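You operate a simulated robot arm through the tools that you are given. There is no shell and no other tool. Be economical: measure what you need, move in short steps, check, and stop when the job is done.

The job below is to be done with a simulated two-armed robot. You get a single attempt, and the scene is never put back.

JOB
Pick up the teal tin from the office desk top with one hand, pass it to the other hand and put it on the top of the computer desk. Set down upright: tin.

The check looks at the end state, three seconds after you hand in, the way a careful person would. Anything else that was tipped, shoved, dropped, spilled or broken makes it a failure.

ROBOT AND FRAMES
Two 7-joint arms with two-finger parallel grippers on one trunk, on a base that drives. Base frame: it is fixed to the floor where the robot stands at the start and does not move with it; the origin is under the middle of the robot, x ahead of it, y to its left, z up; the surface under the hand at the start is at about z = 750. Units: mm, degrees, N and s.
The left shoulder is at the start at [104, 100, 1036], the right one opposite. Places, roughly: top of the computer desk (72x24 cm) [1240, -2200, 740]. Payload 3.91 kg a hand.
The TCP of each hand is the grasp point between the finger pads, 30 mm short of the fingertips. In the tool frame z runs along the fingers and y along their closing line. The gripper opens to 110 mm. The fingers are 20 mm wide and 10 mm thick; the gripper's body (48 by 112 mm) begins 55 mm behind the TCP.
Orientation is that of the tool frame in the base frame, as a unit quaternion [x, y, z, w]. With the fingers straight down and closing along the base's y, the tool's x points along the base's -x, its y along +y and its z along -z.

CONTROLS
- The arms move only by the tool apply_moves. It takes "left_plan", "right_plan" or both (then of equal length, played together; a hand with none holds still); each is a list of rows, each a list of 2 entries, a list of its own where there are three numbers: the shift along the tool's x, y, z in units of 50 mm (1.0 is 50 mm), then the turn, a rotation vector about the tool's x, y, z in units of 4 degrees (1.0 is 4 degrees). In form: [[[dx, dy, dz], [ax, ay, az]], ...]. A call has 1 to 8 rows; each row shifts and turns the commanded pose from where the row before left it, along the tool's axes as they then stand. "left_fingers" and "right_fingers" are, for a hand that has rows, the gripper command, from -1 (shut) to 1 (fully open), values between in proportion, set as the call begins (left out, the last holds). A call with a number of a shift or a turn outside -1 to 1 is refused whole. Rows are played at 5 a second. More than 50 mm and 8.6 degrees between two rows, or a gripper value outside its range, and nothing of the call is played. A pose out of reach is approached as far as the arm can. The call stops where the force on the tool passes 40 N (or 10 N more than at its start, if that is more) or the arm is blocked; 0.2 s more then pass. Each finger travels about 108 mm/s and halts on what it meets, pressing with about 20 N; the grip force reading is that of the motor and also rises with nothing between the fingers. The clock runs only during rows and for 0.2 s after the last one: add rows that do not move to give the fingers time. It gives the time, the measured TCP pose, the force on the tool (base axes), the opening and the grip force at its end, in the units of the frame above (readings bear some noise), with the torque about the TCP (base axes, N m) and any sound that the robot's microphone picked up.
- Cameras (640 x 400 px; columns grow to the right, rows downward): "scene" is now at [194.9, -58.7, 1248]; the picture's right is [0.20, -0.97, -0.10], its down [-0.58, -0.03, -0.81] and it looks along [0.79, 0.22, -0.57] (base axes); focal length 215 px, centre (320, 200). "left" rides on the left gripper at [72, -17, -103] in its tool frame; the picture's right is [0.23, 0.97, 0.00], its down [-0.76, 0.18, -0.62] and it looks along [-0.61, 0.14, 0.78] (tool axes); focal length 222 px, centre (320, 200). "right" rides on the right gripper at [72, 17, -103] in its tool frame; the picture's right is [-0.23, 0.97, 0.00], its down [-0.76, -0.18, -0.62] and it looks along [-0.61, -0.14, 0.78] (tool axes); focal length 222 px, centre (320, 200). There is no depth. A picture from a camera that has moved, and an enlarged one, comes with that camera's place and axes in the base frame and with its lens.
- snapshot(camera): a new picture of that camera. The clock stands still meanwhile.
- move_column(by): slides the trunk up (or, below 0, down) by that many mm; the arms and the scene camera ride with it, the base frame stays. It gives what a move gives, with no picture.
- steer(legs): drives the robot by 1 to 6 legs, each [ahead, left, turn to the left] in mm, mm and degrees, along the robot's own axes; the way and the turn of a leg run together, so that a leg with both is an arc; at most 1500 mm and 180 degrees a leg. The arms and the cameras ride along, it lands a little off, and it stops where it bumps. It gives what a move gives.
- turn_head(pan, tilt): turns the head with the scene camera to pan (to the left, within 86 degrees either way) and tilt (down, from -29 to 69), counted from straight ahead of the robot. It gives what a move gives.
- inspect(camera, box): a new picture of the part [left, top, right, bottom] of that camera's present view, enlarged. The clock stands still meanwhile.
- hand_in(): hands the job in; it is judged then, once.

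Work in short steps. Places have to be worked out from the pictures, the camera data and where the tool is seen: move nearer, look again, correct. Check each grasp and each placing, and mend what went wrong. You have 120 turns and 92 pictures in all, those below and enlarged ones among them. Open the grippers and draw the arms clear of the work before you hand the job in, unless the task says otherwise; then end with one line.

The tools are called after "Request:" by a JSON object that holds its "api" and its "payload". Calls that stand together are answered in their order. apply_moves: Moves the arms, as the interface text tells. Its arguments: {"type":"object","properties":{"left_plan":{"type":"array","items":{"type":"array"}},"left_fingers":{"type":"number"},"right_plan":{"type":"array","items":{"type":"array"}},"right_fingers":{"type":"number"}},"required":[]} The other tools are called the same way: move_column (by) slides the trunk up or down; steer (legs) drives the base; turn_head (pan, tilt) turns the head that bears the scene camera; snapshot (camera) takes a picture; inspect (camera, box) takes an enlarged picture of a part of a camera's view; hand_in () hands the job in.

At the start:

```text
time: 0.0
left_tool_pos: [721.6, 318.4, 1013.1]
left_tcp_rot: [-0.047, 0.999, 0.019, -0.018]
left_contact_force: [124.2, -56.7, 117.7]
left_moment: [4.56, -4.29, -7.22]
left_finger_gap: 84.1
left_grip_force: 0.1
right_tool_pos: [736.5, -307.8, 922.1]
right_tcp_rot: [-0.05, 0.997, 0.024, -0.047]
right_contact_force: [-1.7, 2.5, -10.1]
right_moment: [-0.26, -0.09, -0.01]
right_finger_gap: 110.1
right_grip_force: 0.1
trunk travel left (down, up): [-450.0, 490.0]
robot x, y, heading: [1.0, 32.7, 5.4]
head pan, tilt: [6.3, 33.5]
```

scene: 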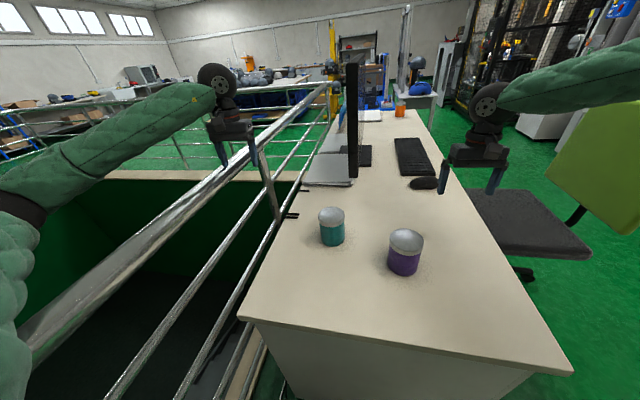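
right: 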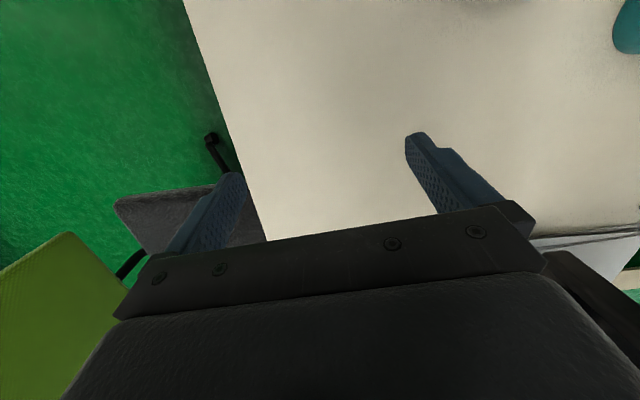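
left: 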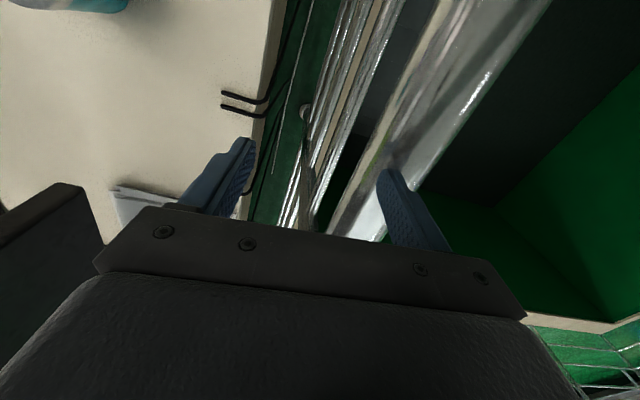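

The left hand is pressed against the railing (about 180 N) and the contact pushes it up and away. I'll lift it straight up first.

Request:
{"api": "apply_moves", "payload": {"left_plan": [[[0, 0, -0.5], [0, 0, 0]], [[0, 0, -0.6], [0, 0, 0]], [[0, 0, -0.8], [0, 0, 0]], [[0, 0, -0.8], [0, 0, 0]], [[0, 0, 0], [0, 0, 0]]]}}

Request:
{"api": "snapshot", "payload": {"camera": "scene"}}

```text
time: 0.2
left_tool_pos: [630.4, 413.1, 1009.0]
left_tcp_rot: [-0.047, 0.997, -0.041, 0.034]
left_contact_force: [-1.1, -3.5, 2.1]
left_moment: [0.27, -0.08, 0.01]
left_finger_gap: 109.5
left_grip_force: 0.0
right_tool_pos: [681.4, -212.7, 952.5]
right_tcp_rot: [-0.029, 0.999, 0.008, -0.027]
right_contact_force: [-2.6, 0.2, 4.1]
right_moment: [0.05, -0.24, -0.03]
right_finger_gap: 110.1
right_grip_force: 0.0
trunk travel left (down, up): [-450.0, 490.0]
robot x, y, heading: [-15.3, 17.3, 7.3]
head pan, tilt: [6.3, 33.5]
stopped in row 1 (left hand): the force on the tool passed its limit at 637 N (the readings are from after the stop); the commanded pose is now the measured one
```

```text
88 pictures are left
camera scene: at [123.0, -115.6, 1242.9], right [0.23, -0.96, -0.13], down [-0.54, -0.02, -0.84], along [0.81, 0.26, -0.52], focal length 215 px, centre (320, 200)
```

scene: 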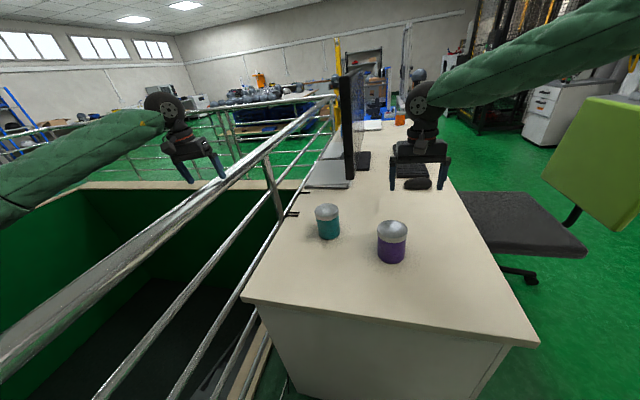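

The left hand sprang free and the robot rocked. I'll let it settle, then lift the left hand more.

Request:
{"api": "apply_moves", "payload": {"left_plan": [[[0, 0, 0], [0, 0, 0]], [[0, 0, 0], [0, 0, 0]], [[0, 0, -0.5], [0, 0, 0]], [[0, 0, -0.8], [0, 0, 0]], [[0, 0, -0.8], [0, 0, 0]], [[0, 0, -0.8], [0, 0, 0]], [[0, 0, 0], [0, 0, 0]]]}}

Request:
{"api": "snapshot", "payload": {"camera": "scene"}}

```text
time: 0.5
left_tool_pos: [670.5, 450.0, 1004.5]
left_tcp_rot: [-0.027, 0.992, -0.103, 0.065]
left_contact_force: [-340.0, 82.2, 309.9]
left_moment: [-22.31, 14.01, -28.23]
left_finger_gap: 109.8
left_grip_force: 0.0
right_tool_pos: [673.0, -245.2, 989.4]
right_tcp_rot: [0.09, 0.994, 0.044, -0.032]
right_contact_force: [-1.6, -4.9, 2.0]
right_moment: [0.41, -0.15, -0.06]
right_finger_gap: 109.8
right_grip_force: 0.1
trunk travel left (down, up): [-450.0, 490.0]
robot x, y, heading: [12.4, 18.9, 1.2]
head pan, tilt: [6.3, 33.5]
stopped in row 1 (left hand): the force on the tool passed its limit at 191 N (the readings are from after the stop); the commanded pose is now the measured one
```

```text
87 pictures are left
camera scene: at [117.1, -122.4, 1251.8], right [0.13, -0.98, -0.12], down [-0.52, 0.04, -0.85], along [0.84, 0.18, -0.51], focal length 215 px, centre (320, 200)
```

scene: 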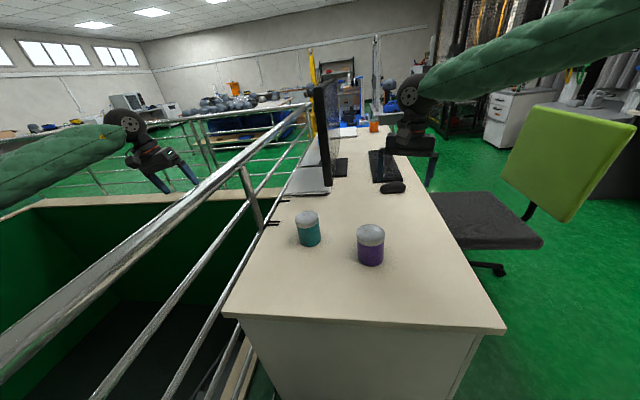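

The left arm is still knocking the rail. Raising the trunk will lift it clear.

Request:
{"api": "move_column", "payload": {"by": 150}}

Request:
{"api": "snapshot", "payload": {"camera": "scene"}}

```text
time: 0.8
left_tool_pos: [673.7, 584.2, 875.2]
left_tcp_rot: [-0.114, 0.979, -0.163, 0.043]
left_contact_force: [4.3, -3.9, 2.0]
left_moment: [0.4, 0.42, -0.05]
left_finger_gap: 109.8
left_grip_force: 0.0
right_tool_pos: [725.6, -201.9, 963.0]
right_tcp_rot: [0.147, 0.984, 0.057, -0.078]
right_contact_force: [1.6, -3.1, -3.3]
right_moment: [0.26, 0.19, 0.02]
right_finger_gap: 110.2
right_grip_force: 0.1
trunk travel left (down, up): [-454.0, 486.0]
robot x, y, heading: [-16.8, -6.2, 2.7]
head pan, tilt: [6.3, 33.5]
stopped: the arm was blocked; the commanded pose is now the measured one
```

```text
86 pictures are left
camera scene: at [148.4, -106.2, 1247.6], right [0.16, -0.98, -0.1], down [-0.56, -0.01, -0.83], along [0.81, 0.18, -0.55], focal length 215 px, centre (320, 200)
```

scene: 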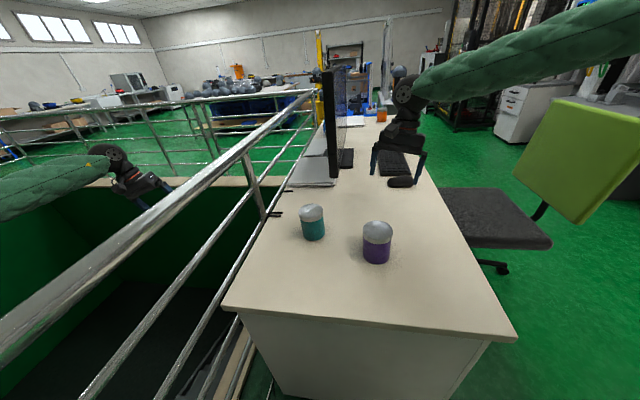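

The robot is still rocking; the left forearm appears to lie over the rail. Try raising again.

Request:
{"api": "move_column", "payload": {"by": 150}}

Request:
{"api": "turn_head", "payload": {"pan": 50, "tilt": 35}}

Request:
{"api": "snapshot", "payload": {"camera": "scene"}}

```text
time: 1.2
left_tool_pos: [640.0, 680.7, 852.2]
left_tcp_rot: [-0.137, 0.969, -0.195, 0.069]
left_contact_force: [-0.2, -1.2, 0.8]
left_moment: [0.2, 0.07, 0.04]
left_finger_gap: 109.9
left_grip_force: 0.1
right_tool_pos: [736.8, -148.2, 1002.0]
right_tcp_rot: [0.162, 0.983, 0.062, -0.065]
right_contact_force: [-0.3, -1.1, 0.0]
right_moment: [0.06, -0.12, -0.05]
right_finger_gap: 110.1
right_grip_force: 0.1
trunk travel left (down, up): [-457.0, 483.0]
robot x, y, heading: [14.0, -11.9, 5.0]
head pan, tilt: [6.3, 33.5]
stopped: the arm was blocked; the commanded pose is now the measured one
```

```text
time: 2.3
left_tool_pos: [642.9, 674.0, 854.3]
left_tcp_rot: [-0.13, 0.971, -0.192, 0.067]
left_contact_force: [-0.2, 0.4, 0.2]
left_moment: [-0.01, 0.04, 0.03]
left_finger_gap: 109.9
left_grip_force: 0.0
right_tool_pos: [731.8, -152.9, 998.0]
right_tcp_rot: [0.16, 0.983, 0.063, -0.066]
right_contact_force: [-0.5, -0.1, 0.1]
right_moment: [0.0, 0.02, 0.02]
right_finger_gap: 110.0
right_grip_force: 0.0
trunk travel left (down, up): [-457.0, 483.0]
robot x, y, heading: [7.6, -9.4, 4.7]
head pan, tilt: [50.0, 35.0]
```

```text
85 pictures are left
camera scene: at [115.1, -31.5, 1253.8], right [0.82, -0.57, -0.05], down [-0.33, -0.4, -0.85], along [0.47, 0.71, -0.52], focal length 215 px, centre (320, 200)
```

scene: 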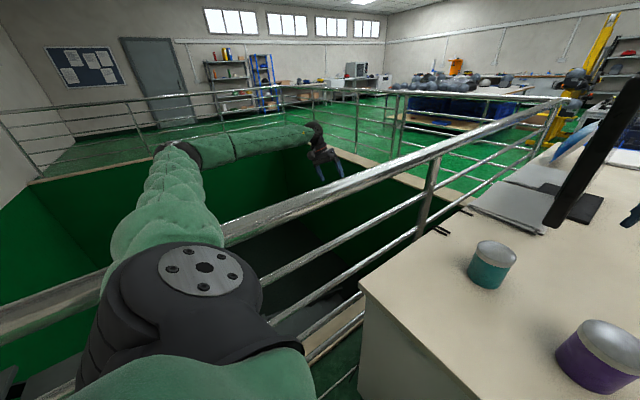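

Settled now: the arm hangs over the rail. Raise the trunk again.

Request:
{"api": "move_column", "payload": {"by": 120}}

Request:
{"api": "snapshot", "payload": {"camera": "scene"}}

```text
time: 2.6
left_tool_pos: [636.0, 729.4, 805.9]
left_tcp_rot: [-0.154, 0.961, -0.222, 0.065]
left_contact_force: [0.6, 0.2, -0.2]
left_moment: [0.0, -0.01, -0.02]
left_finger_gap: 110.2
left_grip_force: 0.0
right_tool_pos: [745.4, -144.3, 1013.3]
right_tcp_rot: [0.208, 0.972, 0.078, -0.071]
right_contact_force: [0.4, -0.5, -0.2]
right_moment: [-0.01, -0.01, 0.02]
right_finger_gap: 109.9
right_grip_force: 0.0
trunk travel left (down, up): [-460.0, 480.0]
robot x, y, heading: [6.2, -12.6, 4.6]
head pan, tilt: [50.0, 35.0]
stopped: the arm was blocked; the commanded pose is now the measured one
```

```text
84 pictures are left
camera scene: at [117.7, -30.4, 1258.0], right [0.82, -0.58, -0.05], down [-0.34, -0.4, -0.85], along [0.47, 0.71, -0.52], focal length 215 px, centre (320, 200)
```

scene: 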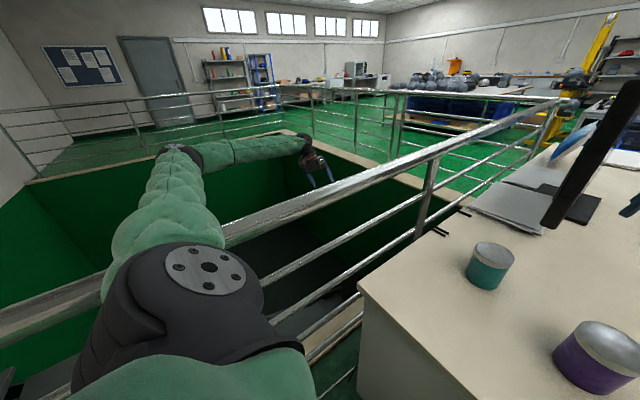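

Column rise gets blocked; by my estimate the top rail runs along y≈320 at z≈1000, under the left upper arm. I'll try lifting with the left arm itself, gently.

Request:
{"api": "apply_moves", "payload": {"left_plan": [[[0, 0, 0], [0, 0, 0]], [[0, 0, -0.3], [0, 0, 0]], [[0, 0, -0.4], [0, 0, 0]], [[0, 0, -0.5], [0, 0, 0]], [[0, 0, -0.5], [0, 0, 0]], [[0, 0, -0.5], [0, 0, 0]], [[0, 0, 0], [0, 0, 0]]]}}

Request:
{"api": "snapshot", "payload": {"camera": "scene"}}

```text
time: 2.9
left_tool_pos: [625.9, 778.6, 760.8]
left_tcp_rot: [-0.229, 0.938, -0.255, 0.046]
left_contact_force: [-1.3, 0.1, 0.6]
left_moment: [-0.03, -0.03, 0.04]
left_finger_gap: 110.1
left_grip_force: 0.1
right_tool_pos: [755.5, -137.7, 1031.6]
right_tcp_rot: [0.253, 0.96, 0.096, -0.075]
right_contact_force: [0.1, -0.9, -0.7]
right_moment: [0.01, -0.01, 0.03]
right_finger_gap: 109.8
right_grip_force: 0.0
trunk travel left (down, up): [-460.0, 480.0]
robot x, y, heading: [15.9, -8.3, 4.8]
head pan, tilt: [50.0, 35.0]
stopped in row 1 (left hand): the arm was blocked; the commanded pose is now the measured one
```

```text
83 pictures are left
camera scene: at [117.1, -31.2, 1264.7], right [0.82, -0.58, -0.05], down [-0.34, -0.4, -0.85], along [0.47, 0.71, -0.52], focal length 215 px, centre (320, 200)
```

scene: 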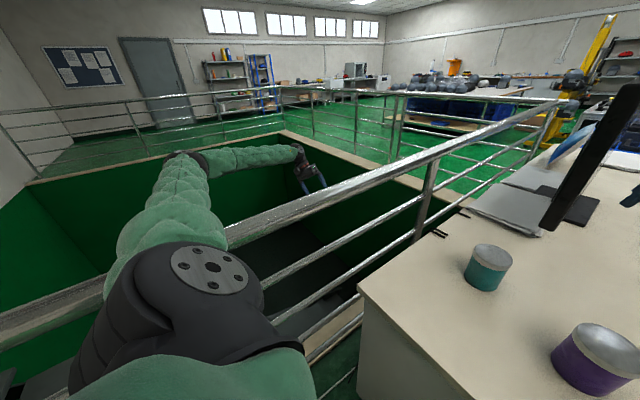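

Contact seems to be at the left shoulder/upper arm against the rail. I'll shift the base right by 120 mm (the left hand has ~400 mm room beyond the rail).

Request:
{"api": "steer", "payload": {"legs": [[0, -120, 0]]}}

Request:
{"api": "snapshot", "payload": {"camera": "scene"}}

```text
time: 3.7
left_tool_pos: [591.4, 833.7, 695.5]
left_tcp_rot: [-0.334, 0.883, -0.329, -0.021]
left_contact_force: [0.5, -1.0, 1.3]
left_moment: [0.11, 0.05, 0.01]
left_finger_gap: 109.9
left_grip_force: 0.1
right_tool_pos: [782.1, -102.0, 1073.5]
right_tcp_rot: [0.341, 0.924, 0.152, -0.088]
right_contact_force: [-0.4, -2.3, 1.2]
right_moment: [0.15, -0.05, -0.03]
right_finger_gap: 110.1
right_grip_force: 0.0
trunk travel left (down, up): [-460.0, 480.0]
robot x, y, heading: [19.4, 46.3, 6.5]
head pan, tilt: [50.0, 35.0]
stopped in leg 1: the robot was blocked; the commanded pose is now the measured one
```

```text
82 pictures are left
camera scene: at [107.4, -34.4, 1277.0], right [0.83, -0.55, -0.07], down [-0.31, -0.37, -0.88], along [0.46, 0.75, -0.48], focal length 215 px, centre (320, 200)
```

scene: 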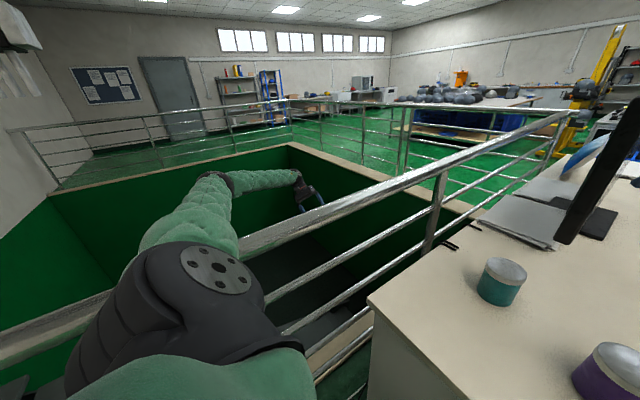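

Unclear what is jammed. Look down along the left side.

Request:
{"api": "turn_head", "payload": {"pan": 80, "tilt": 60}}

Request:
{"api": "snapshot", "payload": {"camera": "scene"}}

Request:
{"api": "snapshot", "payload": {"camera": "right"}}

Request:
{"api": "snapshot", "payload": {"camera": "left"}}

```text
time: 4.6
left_tool_pos: [662.0, 753.6, 708.4]
left_tcp_rot: [-0.26, 0.893, -0.366, -0.032]
left_contact_force: [1.6, -2.6, -2.5]
left_moment: [0.04, 0.08, -0.08]
left_finger_gap: 110.2
left_grip_force: 0.0
right_tool_pos: [690.1, -167.4, 1147.2]
right_tcp_rot: [0.404, 0.9, 0.161, -0.034]
right_contact_force: [4.3, 0.7, 7.1]
right_moment: [-0.19, 0.33, 0.12]
right_finger_gap: 110.0
right_grip_force: 0.0
trunk travel left (down, up): [-460.0, 480.0]
robot x, y, heading: [41.1, 41.4, -1.1]
head pan, tilt: [80.0, 60.0]
```

```text
81 pictures are left
camera scene: at [-16.7, -4.1, 1251.3], right [0.98, -0.2, 0.08], down [-0.12, -0.8, -0.59], along [0.18, 0.56, -0.81], focal length 215 px, centre (320, 200)
```

scene: 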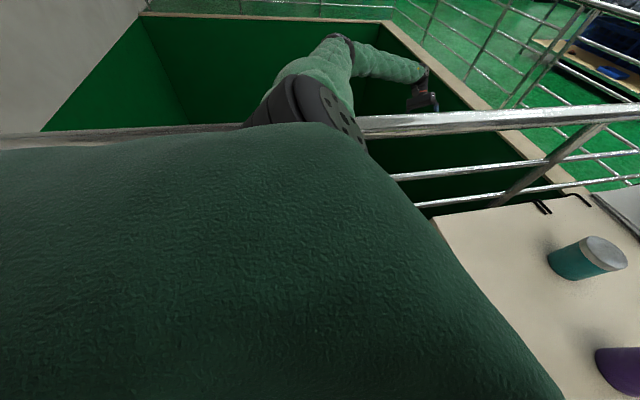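

```text
80 pictures are left
camera right: at [646.3, -136.4, 1262.3], right [0.87, 0.44, 0.21], down [0.34, -0.85, 0.4], along [0.36, -0.28, -0.89], focal length 222 px, centre (320, 200)
```

right: 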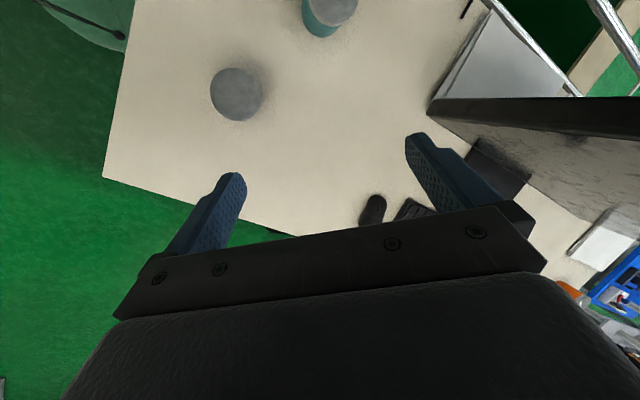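

```text
79 pictures are left
camera left: at [592.0, 780.7, 811.7], right [-0.67, 0.48, -0.57], down [0.49, 0.86, 0.15], along [0.56, -0.17, -0.81], focal length 222 px, centre (320, 200)
```

left: 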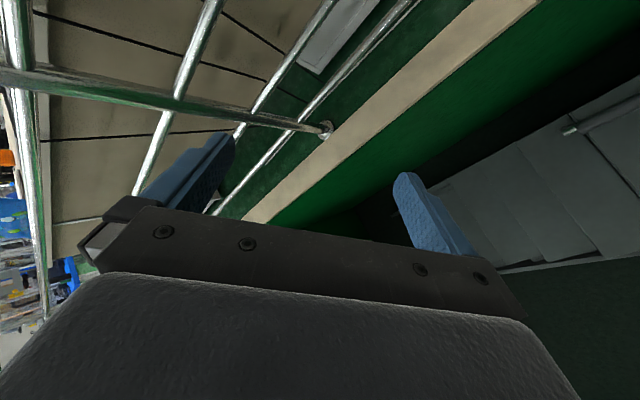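

The left shoulder sits against the rail and the torso is leaning. Check the right side/back is free before pushing off.

Request:
{"api": "turn_head", "payload": {"pan": -70, "tilt": 45}}

Request:
{"api": "snapshot", "payload": {"camera": "scene"}}

```text
time: 7.0
left_tool_pos: [687.5, 795.4, 740.3]
left_tcp_rot: [-0.242, 0.908, -0.341, 0.011]
left_contact_force: [0.9, -0.6, -0.8]
left_moment: [-0.01, 0.1, -0.07]
left_finger_gap: 110.2
left_grip_force: 0.1
right_tool_pos: [692.2, -156.8, 1154.4]
right_tcp_rot: [0.384, 0.913, 0.138, -0.019]
right_contact_force: [4.4, -2.4, 6.3]
right_moment: [-0.03, 0.43, 0.16]
right_finger_gap: 110.0
right_grip_force: 0.1
trunk travel left (down, up): [-460.0, 480.0]
robot x, y, heading: [67.6, 32.9, -2.2]
head pan, tilt: [-70.0, 45.0]
```

```text
78 pictures are left
camera scene: at [-27.3, -101.2, 1268.7], right [-0.94, -0.3, -0.14], down [-0.12, 0.71, -0.7], along [0.31, -0.64, -0.7], focal length 215 px, centre (320, 200)
```

scene: 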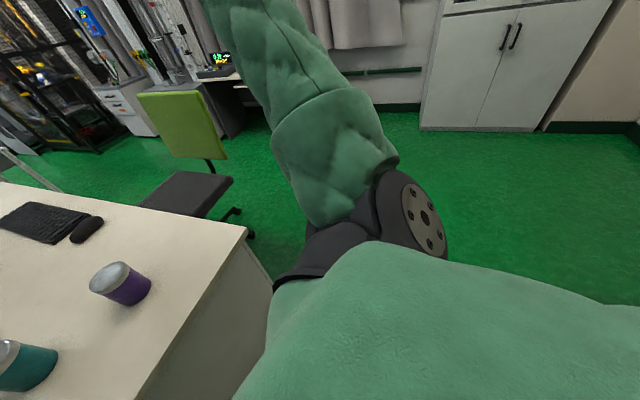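

Right and back are open floor. Drive back and right to free the shoulder.

Request:
{"api": "steer", "payload": {"legs": [[-120, -150, 0]]}}

Request:
{"api": "snapshot", "payload": {"camera": "scene"}}

```text
time: 7.7
left_tool_pos: [616.6, 836.0, 696.6]
left_tcp_rot: [-0.263, 0.903, -0.296, -0.169]
left_contact_force: [0.2, 0.9, 1.1]
left_moment: [0.03, 0.0, -0.04]
left_finger_gap: 109.8
left_grip_force: 0.0
right_tool_pos: [879.9, -82.6, 961.9]
right_tcp_rot: [0.389, 0.894, 0.134, -0.176]
right_contact_force: [-1.6, -3.7, 1.6]
right_moment: [0.22, -0.11, -0.12]
right_finger_gap: 110.1
right_grip_force: 0.1
trunk travel left (down, up): [-460.0, 480.0]
robot x, y, heading: [53.1, 96.8, 8.8]
head pan, tilt: [-70.0, 45.0]
stopped in leg 1: the robot was blocked; the commanded pose is now the measured one
```

```text
77 pictures are left
camera scene: at [14.1, -105.7, 1263.3], right [-0.87, -0.47, -0.14], down [-0.26, 0.7, -0.66], along [0.41, -0.54, -0.73], focal length 215 px, centre (320, 200)
```

scene: 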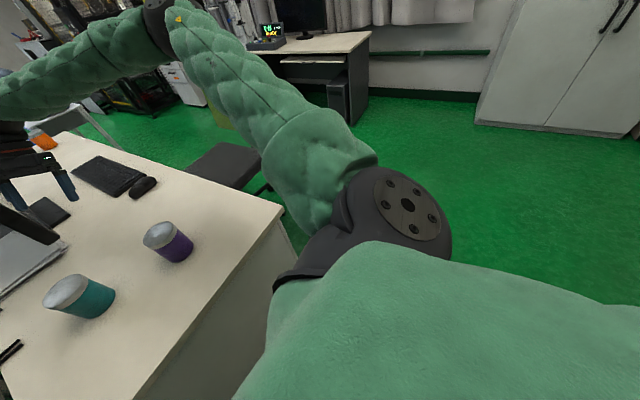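

Every large push gets cut short during the transient. I'll let it settle (head turn), then try a small column rise.

Request:
{"api": "turn_head", "payload": {"pan": 40, "tilt": 40}}

Request:
{"api": "move_column", "payload": {"by": 15}}

Request:
{"api": "snapshot", "payload": {"camera": "scene"}}

```text
time: 9.6
left_tool_pos: [589.2, 862.4, 689.3]
left_tcp_rot: [-0.285, 0.896, -0.295, -0.168]
left_contact_force: [-0.2, 0.1, 0.3]
left_moment: [-0.01, 0.01, 0.02]
left_finger_gap: 110.0
left_grip_force: 0.0
right_tool_pos: [894.6, -39.3, 941.6]
right_tcp_rot: [0.37, 0.9, 0.127, -0.193]
right_contact_force: [-98.9, -24.0, 27.8]
right_moment: [1.41, -3.95, 1.13]
right_finger_gap: 75.6
right_grip_force: 0.0
trunk travel left (down, up): [-460.0, 480.0]
robot x, y, heading: [50.5, 108.3, 11.2]
head pan, tilt: [40.0, 40.0]
```

```text
time: 9.9
left_tool_pos: [581.8, 849.1, 671.8]
left_tcp_rot: [-0.282, 0.883, -0.267, -0.262]
left_contact_force: [-1.9, 2.0, 1.8]
left_moment: [-0.09, -0.11, 0.16]
left_finger_gap: 110.0
left_grip_force: 0.1
right_tool_pos: [936.3, -47.7, 978.1]
right_tcp_rot: [0.409, 0.884, 0.122, -0.193]
right_contact_force: [-92.4, -97.2, -5.9]
right_moment: [4.8, -1.99, -0.65]
right_finger_gap: 28.4
right_grip_force: 0.1
trunk travel left (down, up): [-477.0, 463.0]
robot x, y, heading: [22.8, 100.7, 12.9]
head pan, tilt: [40.0, 40.0]
stopped: the arm was blocked; the commanded pose is now the measured one
```

```text
76 pictures are left
camera scene: at [43.2, 44.8, 1295.6], right [0.8, -0.6, -0.01], down [-0.34, -0.43, -0.84], along [0.5, 0.67, -0.54], focal length 215 px, centre (320, 200)
```

scene: 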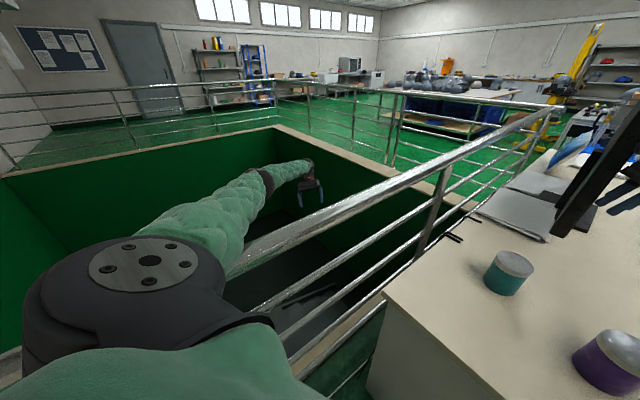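

The right hand got pressed against the monitor (finger pushed in). Move the right hand off it along its own −y (away, base −x−y).

Request:
{"api": "apply_moves", "payload": {"right_plan": [[[0, -0.6, 0], [0, 0, 0]], [[0, -0.8, 0], [0, 0, 0]], [[0, -0.8, 0], [0, 0, 0]], [[0, 0, -0.5], [0, 0, 0]]]}}

Request:
{"api": "turn_head", "payload": {"pan": 0, "tilt": 30}}

Request:
{"api": "snapshot", "payload": {"camera": "scene"}}

```text
time: 10.2
left_tool_pos: [594.7, 833.2, 678.2]
left_tcp_rot: [-0.279, 0.878, -0.188, -0.34]
left_contact_force: [-0.9, 1.9, 1.4]
left_moment: [-0.05, -0.09, 0.09]
left_finger_gap: 109.9
left_grip_force: 0.0
right_tool_pos: [953.1, -71.2, 1015.8]
right_tcp_rot: [0.445, 0.868, 0.137, -0.174]
right_contact_force: [42.5, -69.5, 3.0]
right_moment: [-1.0, -1.07, -5.5]
right_finger_gap: 109.7
right_grip_force: 0.1
trunk travel left (down, up): [-477.0, 463.0]
robot x, y, heading: [24.1, 109.6, 12.8]
head pan, tilt: [40.0, 40.0]
stopped in row 1 (left hand): the arm was blocked; the commanded pose is now the measured one
```

```text
time: 11.3
left_tool_pos: [593.0, 834.9, 677.6]
left_tcp_rot: [-0.278, 0.879, -0.185, -0.341]
left_contact_force: [0.6, 0.6, -0.7]
left_moment: [-0.01, 0.0, 0.03]
left_finger_gap: 110.3
left_grip_force: 0.1
right_tool_pos: [952.0, -71.9, 1015.5]
right_tcp_rot: [0.437, 0.872, 0.135, -0.176]
right_contact_force: [73.4, -107.5, -1.9]
right_moment: [-1.99, -1.26, -8.53]
right_finger_gap: 108.8
right_grip_force: 0.1
trunk travel left (down, up): [-477.0, 463.0]
robot x, y, heading: [27.3, 109.5, 13.0]
head pan, tilt: [0.0, 30.0]
```

```text
75 pictures are left
camera scene: at [53.3, 13.1, 1311.7], right [0.23, -0.97, -0.08], down [-0.41, -0.02, -0.91], along [0.88, 0.24, -0.4], focal length 215 px, centre (320, 200)
```

scene: 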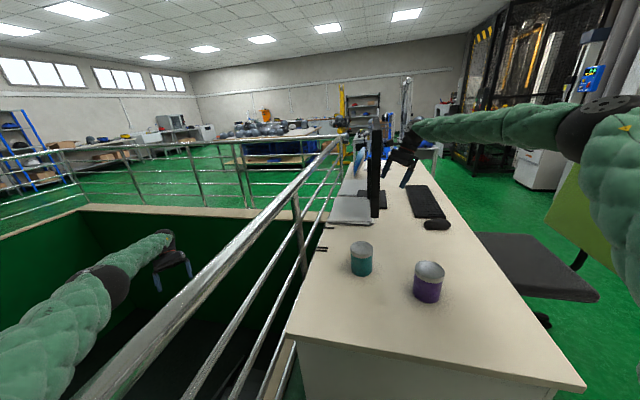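

The right hand's finger side now bears on the monitor edge; push the right hand along base −y and slightly up.

Request:
{"api": "apply_moves", "payload": {"right_plan": [[[-0.5, -0.45, -0.45], [0, 0, 0]], [[-0.5, -0.45, -0.45], [0, 0, 0]], [[-0.5, -0.45, -0.45], [0, 0, 0]], [[0, 0, 0], [0, 0, 0]]]}}

Request:
{"api": "snapshot", "payload": {"camera": "scene"}}

```text
time: 11.6
left_tool_pos: [591.0, 839.0, 661.2]
left_tcp_rot: [-0.303, 0.869, -0.061, -0.387]
left_contact_force: [-0.8, 0.9, -0.1]
left_moment: [-0.02, -0.05, 0.07]
left_finger_gap: 110.1
left_grip_force: 0.1
right_tool_pos: [977.0, -85.2, 1076.2]
right_tcp_rot: [0.446, 0.864, 0.15, -0.179]
right_contact_force: [0.3, -1.2, -0.8]
right_moment: [0.21, 0.02, -0.01]
right_finger_gap: 109.6
right_grip_force: 0.0
right hand out of reach, approached as far as the arm can: row 1
trunk travel left (down, up): [-477.0, 463.0]
robot x, y, heading: [24.8, 113.5, 13.7]
head pan, tilt: [0.0, 30.0]
stopped in row 1 (right hand): the force on the tool passed its limit at 213 N (the readings are from after the stop); the commanded pose is now the measured one
```

```text
74 pictures are left
camera scene: at [43.5, 36.2, 1321.6], right [0.24, -0.97, -0.06], down [-0.4, -0.04, -0.91], along [0.88, 0.25, -0.4], focal length 215 px, centre (320, 200)
```

scene: 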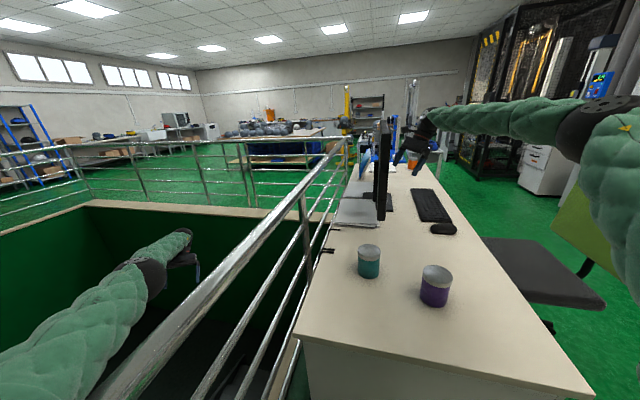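

Right hand is free of the monitor now and it still stands. Raise the column in a small step to free the left side.

Request:
{"api": "move_column", "payload": {"by": 20}}

Request:
{"api": "move_column", "payload": {"by": 20}}

Request:
{"api": "snapshot", "payload": {"camera": "scene"}}

```text
time: 11.9
left_tool_pos: [568.6, 815.9, 583.9]
left_tcp_rot: [-0.313, 0.843, -0.05, -0.435]
left_contact_force: [-1.8, 1.6, -5.5]
left_moment: [-0.26, 0.22, 0.15]
left_finger_gap: 109.9
left_grip_force: 0.1
right_tool_pos: [1010.7, -68.8, 1164.7]
right_tcp_rot: [0.431, 0.871, 0.153, -0.182]
right_contact_force: [20.8, -78.3, 51.1]
right_moment: [1.06, -1.8, -3.75]
right_finger_gap: 94.7
right_grip_force: 0.1
trunk travel left (down, up): [-502.0, 438.0]
robot x, y, heading: [33.8, 103.6, 16.1]
head pan, tilt: [0.0, 30.0]
stopped: the arm was blocked; the commanded pose is now the measured one
```

```text
time: 12.3
left_tool_pos: [520.4, 848.7, 549.7]
left_tcp_rot: [-0.377, 0.807, -0.101, -0.443]
left_contact_force: [4.4, -4.3, 1.0]
left_moment: [0.26, 0.21, -0.42]
left_finger_gap: 110.1
left_grip_force: 0.1
right_tool_pos: [1025.1, -124.7, 1182.2]
right_tcp_rot: [0.396, 0.876, 0.167, -0.219]
right_contact_force: [-0.4, 2.6, 0.5]
right_moment: [-0.14, -0.07, 0.0]
right_finger_gap: 110.1
right_grip_force: 0.1
trunk travel left (down, up): [-531.0, 409.0]
robot x, y, heading: [17.3, 76.0, 15.8]
head pan, tilt: [0.0, 30.0]
stopped: the arm was blocked; the commanded pose is now the measured one
```

```text
73 pictures are left
camera scene: at [73.6, 81.4, 1349.7], right [0.27, -0.96, -0.01], down [-0.43, -0.11, -0.9], along [0.86, 0.25, -0.44], focal length 215 px, centre (320, 200)
```

scene: 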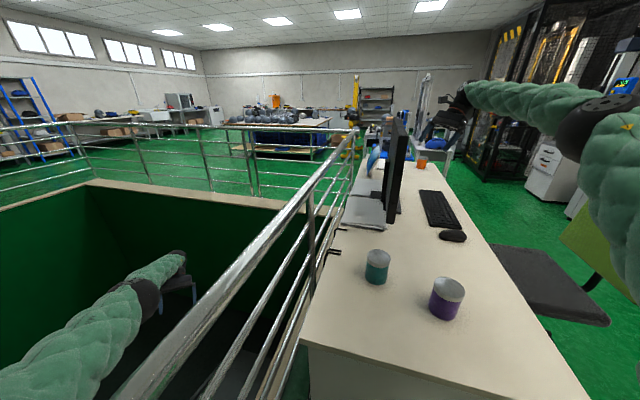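

The column is rising now. Continue.

Request:
{"api": "move_column", "payload": {"by": 80}}

Request:
{"api": "move_column", "payload": {"by": 60}}

Request:
{"api": "snapshot", "payload": {"camera": "scene"}}

```text
time: 12.6
left_tool_pos: [443.1, 892.0, 517.9]
left_tcp_rot: [-0.411, 0.775, -0.083, -0.472]
left_contact_force: [-1.0, 1.3, 0.7]
left_moment: [-0.02, -0.08, 0.15]
left_finger_gap: 109.8
left_grip_force: 0.0
right_tool_pos: [1096.9, -76.0, 1151.2]
right_tcp_rot: [0.415, 0.869, 0.167, -0.212]
right_contact_force: [5.2, -7.4, -5.4]
right_moment: [0.67, 0.43, -0.01]
right_finger_gap: 109.2
right_grip_force: 3.4
trunk travel left (down, up): [-553.0, 387.0]
robot x, y, heading: [-16.1, 62.0, 20.0]
head pan, tilt: [0.0, 30.0]
stopped: the arm was blocked; the commanded pose is now the measured one
```

```text
time: 13.0
left_tool_pos: [487.1, 889.9, 509.5]
left_tcp_rot: [-0.392, 0.785, -0.08, -0.472]
left_contact_force: [-0.2, -2.9, -1.1]
left_moment: [0.13, 0.04, -0.15]
left_finger_gap: 110.0
left_grip_force: 0.0
right_tool_pos: [1092.6, -72.6, 1143.6]
right_tcp_rot: [0.419, 0.869, 0.152, -0.214]
right_contact_force: [8.8, -28.4, 24.6]
right_moment: [1.05, -1.21, -1.7]
right_finger_gap: 106.7
right_grip_force: 0.0
trunk travel left (down, up): [-559.0, 381.0]
robot x, y, heading: [-6.4, 68.9, 18.2]
head pan, tilt: [0.0, 30.0]
stopped: the force on the tool passed its limit at 133 N (the readings are from after the stop); the commanded pose is now the measured one
```

```text
72 pictures are left
camera scene: at [126.5, 115.2, 1348.1], right [0.31, -0.95, 0.0], down [-0.47, -0.16, -0.87], along [0.82, 0.27, -0.5], focal length 215 px, centre (320, 200)
```

scene: 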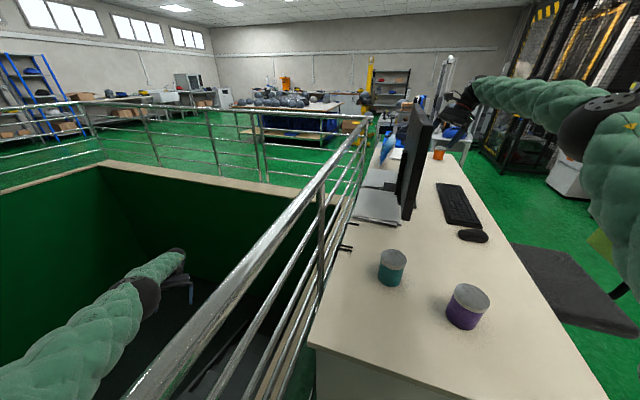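

The right hand is touching the monitor's edge because the base has yawed left. Turn the base back to the right.

Request:
{"api": "steer", "payload": {"legs": [[0, 0, -12]]}}

Request:
{"api": "snapshot", "payload": {"camera": "scene"}}

```text
time: 14.2
left_tool_pos: [629.2, 780.8, 520.3]
left_tcp_rot: [-0.314, 0.821, -0.037, -0.474]
left_contact_force: [-0.2, -0.5, 1.1]
left_moment: [-0.01, 0.01, -0.03]
left_finger_gap: 110.0
left_grip_force: 0.1
right_tool_pos: [1031.6, -275.4, 1161.4]
right_tcp_rot: [0.498, 0.827, 0.174, -0.194]
right_contact_force: [0.4, 0.1, -0.5]
right_moment: [-0.04, 0.03, 0.03]
right_finger_gap: 110.0
right_grip_force: 0.0
trunk travel left (down, up): [-559.0, 381.0]
robot x, y, heading: [-3.3, 68.5, 7.0]
head pan, tilt: [0.0, 30.0]
```

```text
71 pictures are left
camera scene: at [116.9, 89.9, 1355.0], right [0.12, -0.99, 0.0], down [-0.48, -0.06, -0.87], along [0.87, 0.11, -0.49], focal length 215 px, centre (320, 200)
```

scene: 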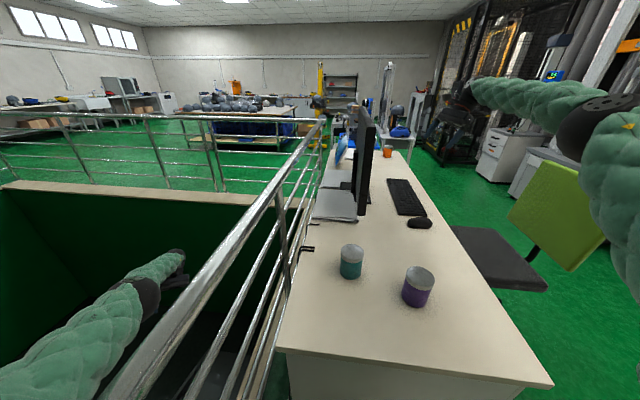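

Clean turn, no block, and everything on the desk stands. Now raise the column more.

Request:
{"api": "move_column", "payload": {"by": 150}}

Request:
{"api": "turn_head", "payload": {"pan": 45, "tilt": 45}}

Request:
{"api": "snapshot", "payload": {"camera": "scene"}}

```text
time: 15.9
left_tool_pos: [635.6, 780.9, 659.9]
left_tcp_rot: [-0.316, 0.818, -0.033, -0.479]
left_contact_force: [-0.2, 1.2, -0.4]
left_moment: [0.02, 0.0, 0.04]
left_finger_gap: 110.3
left_grip_force: 0.1
right_tool_pos: [1046.2, -278.8, 1291.5]
right_tcp_rot: [0.499, 0.826, 0.17, -0.201]
right_contact_force: [0.6, 0.7, -0.2]
right_moment: [0.01, -0.03, -0.03]
right_finger_gap: 109.9
right_grip_force: 0.1
trunk travel left (down, up): [-709.0, 231.0]
robot x, y, heading: [-3.4, 67.5, 6.9]
head pan, tilt: [0.0, 30.0]
```

```text
time: 17.0
left_tool_pos: [634.2, 779.1, 660.5]
left_tcp_rot: [-0.316, 0.818, -0.034, -0.479]
left_contact_force: [0.3, 0.9, 0.3]
left_moment: [0.01, 0.01, 0.0]
left_finger_gap: 109.7
left_grip_force: 0.0
right_tool_pos: [1047.0, -278.0, 1292.6]
right_tcp_rot: [0.5, 0.825, 0.17, -0.2]
right_contact_force: [0.0, -0.4, 0.3]
right_moment: [-0.02, 0.0, 0.04]
right_finger_gap: 110.0
right_grip_force: 0.0
trunk travel left (down, up): [-709.0, 231.0]
robot x, y, heading: [-6.1, 64.6, 7.0]
head pan, tilt: [45.0, 45.0]
```

```text
70 pictures are left
camera scene: at [95.4, 140.1, 1477.2], right [0.79, -0.61, 0.0], down [-0.43, -0.56, -0.71], along [0.43, 0.56, -0.71], focal length 215 px, centre (320, 200)
```

scene: 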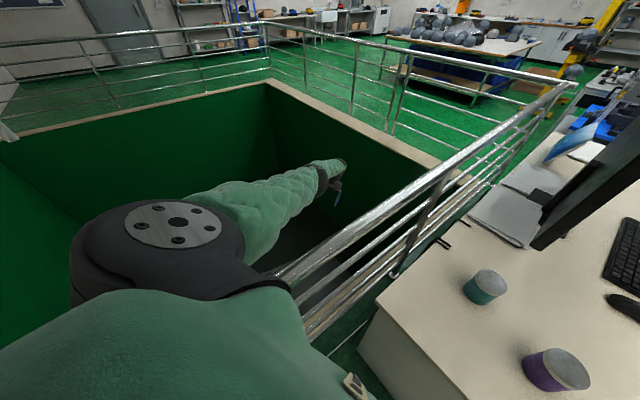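

Free of contact. Now raise the column a bit more and lift the left hand straight up.

Request:
{"api": "move_column", "payload": {"by": 150}}

Request:
{"api": "apply_moves", "payload": {"left_plan": [[[0.8, 0.25, -0.54], [0, 0, 0]], [[0.8, 0.25, -0.54], [0, 0, 0]], [[0.8, 0.25, -0.54], [0, 0, 0]], [[0.8, 0.25, -0.54], [0, 0, 0]], [[0.8, 0.25, -0.54], [0, 0, 0]], [[0.8, 0.25, -0.54], [0, 0, 0]], [[0.8, 0.25, -0.54], [0, 0, 0]], [[0, 0, 0], [0, 0, 0]]]}}

Request:
{"api": "snapshot", "payload": {"camera": "scene"}}

```text
time: 18.8
left_tool_pos: [635.9, 780.5, 809.7]
left_tcp_rot: [-0.316, 0.818, -0.034, -0.479]
left_contact_force: [0.3, 0.0, -0.7]
left_moment: [0.0, -0.01, 0.0]
left_finger_gap: 110.0
left_grip_force: 0.1
right_tool_pos: [1046.8, -278.3, 1441.8]
right_tcp_rot: [0.5, 0.825, 0.171, -0.2]
right_contact_force: [-0.5, -0.1, -0.8]
right_moment: [-0.03, 0.01, 0.03]
right_finger_gap: 109.9
right_grip_force: 0.1
trunk travel left (down, up): [-859.0, 81.0]
robot x, y, heading: [-7.8, 69.8, 6.8]
head pan, tilt: [45.0, 45.0]
```

```text
time: 20.6
left_tool_pos: [635.6, 781.9, 1157.2]
left_tcp_rot: [-0.317, 0.818, -0.034, -0.479]
left_contact_force: [0.6, -0.5, -0.5]
left_moment: [-0.02, 0.02, 0.0]
left_finger_gap: 110.1
left_grip_force: 0.0
right_tool_pos: [1047.6, -276.5, 1441.5]
right_tcp_rot: [0.499, 0.826, 0.17, -0.201]
right_contact_force: [0.3, -0.4, 0.1]
right_moment: [0.0, 0.03, 0.0]
right_finger_gap: 109.8
right_grip_force: 0.0
trunk travel left (down, up): [-859.0, 81.0]
robot x, y, heading: [-6.1, 74.0, 7.2]
head pan, tilt: [45.0, 45.0]
```

```text
69 pictures are left
camera scene: at [95.8, 141.0, 1627.1], right [0.79, -0.61, 0.0], down [-0.43, -0.56, -0.71], along [0.43, 0.56, -0.71], focal length 215 px, centre (320, 200)
```

scene: 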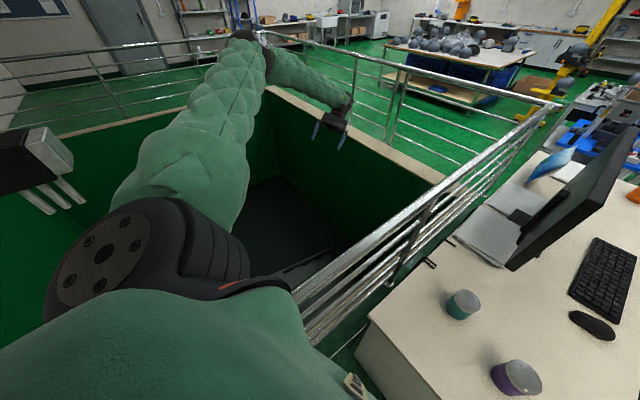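

Good control now. Lift the left hand a bit more and bring it inward over the rail.

Request:
{"api": "apply_moves", "payload": {"left_plan": [[[0.8, 0.25, -0.54], [0, 0, 0]], [[0.8, 0.25, -0.54], [0, 0, 0]], [[0.62, -0.6, 0.47], [0, 0, 0]], [[0.62, -0.6, 0.47], [0, 0, 0]], [[0.62, -0.6, 0.47], [0, 0, 0]], [[0.62, -0.6, 0.47], [0, 0, 0]], [[0.62, -0.6, 0.47], [0, 0, 0]], [[0.62, -0.6, 0.47], [0, 0, 0]]]}}

Request:
{"api": "snapshot", "payload": {"camera": "scene"}}

```text
time: 22.4
left_tool_pos: [548.1, 462.3, 1251.7]
left_tcp_rot: [-0.318, 0.817, -0.035, -0.479]
left_contact_force: [0.1, -0.2, -0.4]
left_moment: [-0.02, 0.01, 0.02]
left_finger_gap: 110.1
left_grip_force: 0.0
left hand out of reach, approached as far as the arm can: row 1, 2
right_tool_pos: [1048.7, -278.0, 1441.6]
right_tcp_rot: [0.499, 0.826, 0.171, -0.201]
right_contact_force: [-0.9, 1.0, 0.8]
right_moment: [0.0, 0.01, -0.03]
right_finger_gap: 109.9
right_grip_force: 0.1
trunk travel left (down, up): [-859.0, 81.0]
robot x, y, heading: [-4.4, 69.8, 7.0]
head pan, tilt: [45.0, 45.0]
```

```text
68 pictures are left
camera scene: at [95.7, 139.2, 1627.3], right [0.79, -0.61, 0.0], down [-0.43, -0.56, -0.71], along [0.43, 0.56, -0.71], focal length 215 px, centre (320, 200)
```

scene: 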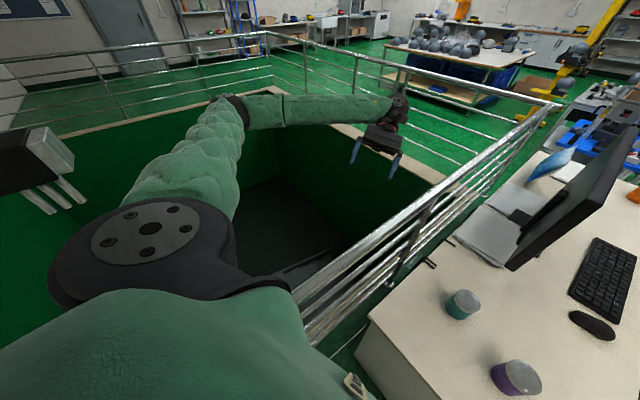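

Left hand is inward and high. Tin is about [671, 41], purple tin [630, −175]; desk near-left corner [410, 229], rail at y≈330. Drive right 300 mm with a slight left turn to stand clear of the rail.

Request:
{"api": "steer", "payload": {"legs": [[0, -300, 6]]}}

Request:
{"api": "turn_head", "payload": {"pan": 30, "tilt": 45}}

Request:
{"api": "snapshot", "payload": {"camera": "scene"}}

```text
time: 24.4
left_tool_pos: [555.4, 224.3, 1250.2]
left_tcp_rot: [-0.359, 0.8, -0.059, -0.477]
left_contact_force: [0.7, 0.0, -0.2]
left_moment: [0.01, 0.01, 0.02]
left_finger_gap: 110.2
left_grip_force: 0.0
right_tool_pos: [1130.3, -459.4, 1442.2]
right_tcp_rot: [0.455, 0.851, 0.159, -0.208]
right_contact_force: [-0.6, 1.6, 0.0]
right_moment: [-0.03, 0.0, -0.03]
right_finger_gap: 110.2
right_grip_force: 0.0
trunk travel left (down, up): [-859.0, 81.0]
robot x, y, heading: [45.7, -228.1, 13.1]
head pan, tilt: [45.0, 45.0]
```

```text
time: 25.2
left_tool_pos: [556.6, 222.4, 1250.2]
left_tcp_rot: [-0.359, 0.8, -0.059, -0.477]
left_contact_force: [0.2, -1.0, 0.5]
left_moment: [-0.04, 0.01, 0.0]
left_finger_gap: 109.9
left_grip_force: 0.0
right_tool_pos: [1130.2, -462.2, 1441.9]
right_tcp_rot: [0.455, 0.85, 0.16, -0.209]
right_contact_force: [0.4, 0.1, -0.1]
right_moment: [0.0, -0.03, 0.02]
right_finger_gap: 109.9
right_grip_force: 0.0
trunk travel left (down, up): [-859.0, 81.0]
robot x, y, heading: [49.1, -225.5, 13.1]
head pan, tilt: [30.0, 45.0]
```

```text
67 pictures are left
camera scene: at [156.4, -159.0, 1627.2], right [0.68, -0.73, 0.0], down [-0.52, -0.48, -0.71], along [0.52, 0.48, -0.71], focal length 215 px, centre (320, 200)
```

scene: 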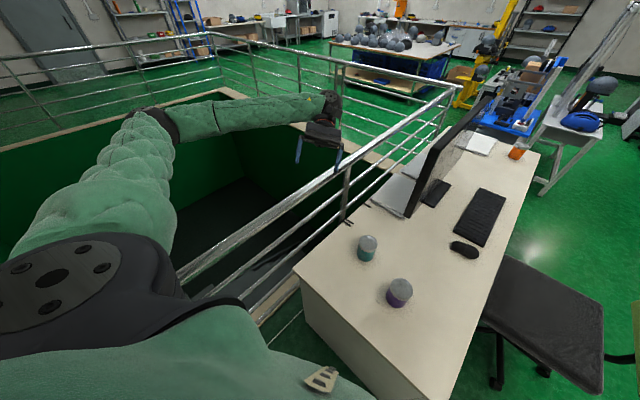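

Clear of the rail now; tin still at ≈[668, 36]. Next I reorient the left hand from pointing backward toward pointing forward-down (also brings its elbow in); do it in steps.

Request:
{"api": "apply_moves", "payload": {"left_plan": [[[0, 0, 0], [0.138, -1, 0.636]], [[0, 0, 0], [0.138, -1, 0.636]], [[0, 0, 0], [0.138, -1, 0.636]], [[0, 0, 0], [0.138, -1, 0.636]], [[0, 0, 0], [0.138, -1, 0.636]], [[0, 0, 0], [0.138, -1, 0.636]], [[0, 0, 0], [0.138, -1, 0.636]], [[0, 0, 0], [0.138, -1, 0.636]]]}}

Request:
{"api": "apply_moves", "payload": {"left_plan": [[[0, 0, 0], [0.138, -1, 0.636]], [[0, 0, 0], [0.138, -1, 0.636]], [[0, 0, 0], [0.138, -1, 0.636]], [[0, 0, 0], [0.138, -1, 0.636]], [[0, 0, 0], [0.138, -1, 0.636]], [[0, 0, 0], [0.138, -1, 0.636]], [[0, 0, 0], [0.138, -1, 0.636]], [[0, 0, 0], [0.138, -1, 0.636]]]}}

Request:
{"api": "snapshot", "payload": {"camera": "scene"}}

```text
time: 27.0
left_tool_pos: [555.0, 223.7, 1250.7]
left_tcp_rot: [-0.234, 0.948, -0.07, -0.207]
left_contact_force: [0.0, -0.7, 0.7]
left_moment: [0.02, 0.0, -0.03]
left_finger_gap: 110.1
left_grip_force: 0.2
right_tool_pos: [1128.8, -462.2, 1442.1]
right_tcp_rot: [0.456, 0.85, 0.16, -0.209]
right_contact_force: [0.3, 0.5, -0.5]
right_moment: [0.01, -0.02, 0.0]
right_finger_gap: 109.9
right_grip_force: 0.0
trunk travel left (down, up): [-859.0, 81.0]
robot x, y, heading: [48.5, -228.4, 13.3]
head pan, tilt: [30.0, 45.0]
```

```text
time: 28.8
left_tool_pos: [556.0, 223.7, 1251.9]
left_tcp_rot: [-0.082, 0.99, -0.074, 0.086]
left_contact_force: [1.0, -1.0, -0.4]
left_moment: [0.01, -0.02, 0.0]
left_finger_gap: 110.2
left_grip_force: 0.1
right_tool_pos: [1128.5, -462.1, 1442.9]
right_tcp_rot: [0.455, 0.851, 0.16, -0.209]
right_contact_force: [0.2, -1.0, -0.6]
right_moment: [-0.01, -0.02, -0.02]
right_finger_gap: 110.0
right_grip_force: 0.0
trunk travel left (down, up): [-859.0, 81.0]
robot x, y, heading: [45.3, -225.2, 12.8]
head pan, tilt: [30.0, 45.0]
```

```text
66 pictures are left
camera scene: at [155.4, -158.0, 1627.2], right [0.68, -0.73, 0.0], down [-0.52, -0.48, -0.71], along [0.52, 0.48, -0.71], focal length 215 px, centre (320, 200)
```

scene: 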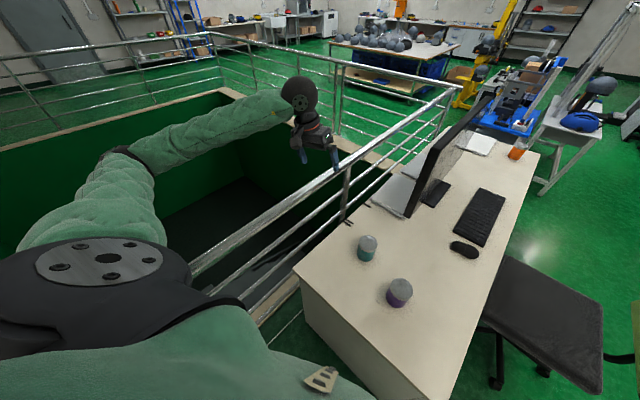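

Elbow came in and down. Continue: finish some of the turn while pulling the left hand inward and back.

Request:
{"api": "apply_moves", "payload": {"left_plan": [[[0.4, -0.7, 0], [0, 0, 0]], [[0.4, -0.7, 0], [0, 0, 0]], [[0.4, -0.7, 0], [0, 0, 0]], [[0.4, -0.7, 0], [0, 0, 0]], [[0, 0, 0], [0.138, -1, 0.636]], [[0, 0, 0], [0.138, -1, 0.636]], [[0, 0, 0], [0.138, -1, 0.636]], [[0, 0, 0], [0.138, -1, 0.636]]]}}

Request:
{"api": "apply_moves", "payload": {"left_plan": [[[0, 0, 0], [0.138, -1, 0.636]], [[0, 0, 0], [0.138, -1, 0.636]], [[0, 0, 0], [0.138, -1, 0.636]], [[0, 0, 0], [0.138, -1, 0.636]], [[0, 0, 0], [0.138, -1, 0.636]], [[0, 0, 0], [0.138, -1, 0.636]], [[0, 0, 0], [0.138, -1, 0.636]]]}}

Request:
{"api": "turn_head", "payload": {"pan": 50, "tilt": 50}}

Request:
{"api": "snapshot", "payload": {"camera": "scene"}}

```text
time: 30.6
left_tool_pos: [533.3, 79.2, 1262.8]
left_tcp_rot: [-0.003, 0.971, -0.074, 0.229]
left_contact_force: [-0.9, -0.2, 0.9]
left_moment: [0.02, -0.01, 0.0]
left_finger_gap: 110.1
left_grip_force: 0.0
left hand out of reach, approached as far as the arm can: row 6, 7, 8
right_tool_pos: [1128.8, -462.6, 1442.7]
right_tcp_rot: [0.456, 0.85, 0.16, -0.208]
right_contact_force: [0.4, 0.0, -0.2]
right_moment: [-0.01, -0.04, -0.03]
right_finger_gap: 110.2
right_grip_force: 0.0
trunk travel left (down, up): [-859.0, 81.0]
robot x, y, heading: [49.0, -227.0, 13.2]
head pan, tilt: [30.0, 45.0]
```

```text
time: 32.2
left_tool_pos: [589.3, 94.1, 1261.6]
left_tcp_rot: [0.136, 0.873, -0.067, 0.464]
left_contact_force: [-0.3, 0.5, -0.8]
left_moment: [0.01, 0.0, 0.01]
left_finger_gap: 109.9
left_grip_force: 0.0
left hand out of reach, approached as far as the arm can: row 1, 2, 3, 4, 5, 6, 7
right_tool_pos: [1129.0, -461.0, 1443.0]
right_tcp_rot: [0.455, 0.851, 0.159, -0.209]
right_contact_force: [-0.3, -0.2, 0.5]
right_moment: [0.03, -0.01, -0.03]
right_finger_gap: 110.1
right_grip_force: 0.2
trunk travel left (down, up): [-859.0, 81.0]
robot x, y, heading: [48.8, -227.0, 13.3]
head pan, tilt: [30.0, 45.0]
```

```text
time: 33.0
left_tool_pos: [588.4, 92.6, 1261.8]
left_tcp_rot: [0.135, 0.873, -0.066, 0.465]
left_contact_force: [0.2, 0.2, -0.2]
left_moment: [0.0, -0.01, -0.02]
left_finger_gap: 109.9
left_grip_force: 0.1
right_tool_pos: [1129.4, -461.2, 1441.7]
right_tcp_rot: [0.456, 0.85, 0.16, -0.209]
right_contact_force: [-0.3, -0.1, 0.2]
right_moment: [-0.02, -0.01, -0.01]
right_finger_gap: 109.8
right_grip_force: 0.0
trunk travel left (down, up): [-859.0, 81.0]
robot x, y, heading: [50.1, -226.8, 13.2]
head pan, tilt: [50.0, 50.0]
```

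```text
65 pictures are left
camera scene: at [131.8, -145.1, 1620.3], right [0.89, -0.45, 0.0], down [-0.35, -0.68, -0.64], along [0.29, 0.57, -0.77], focal length 215 px, centre (320, 200)
```

scene: 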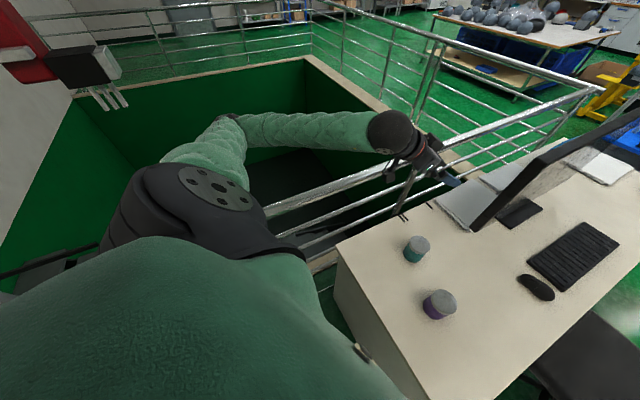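

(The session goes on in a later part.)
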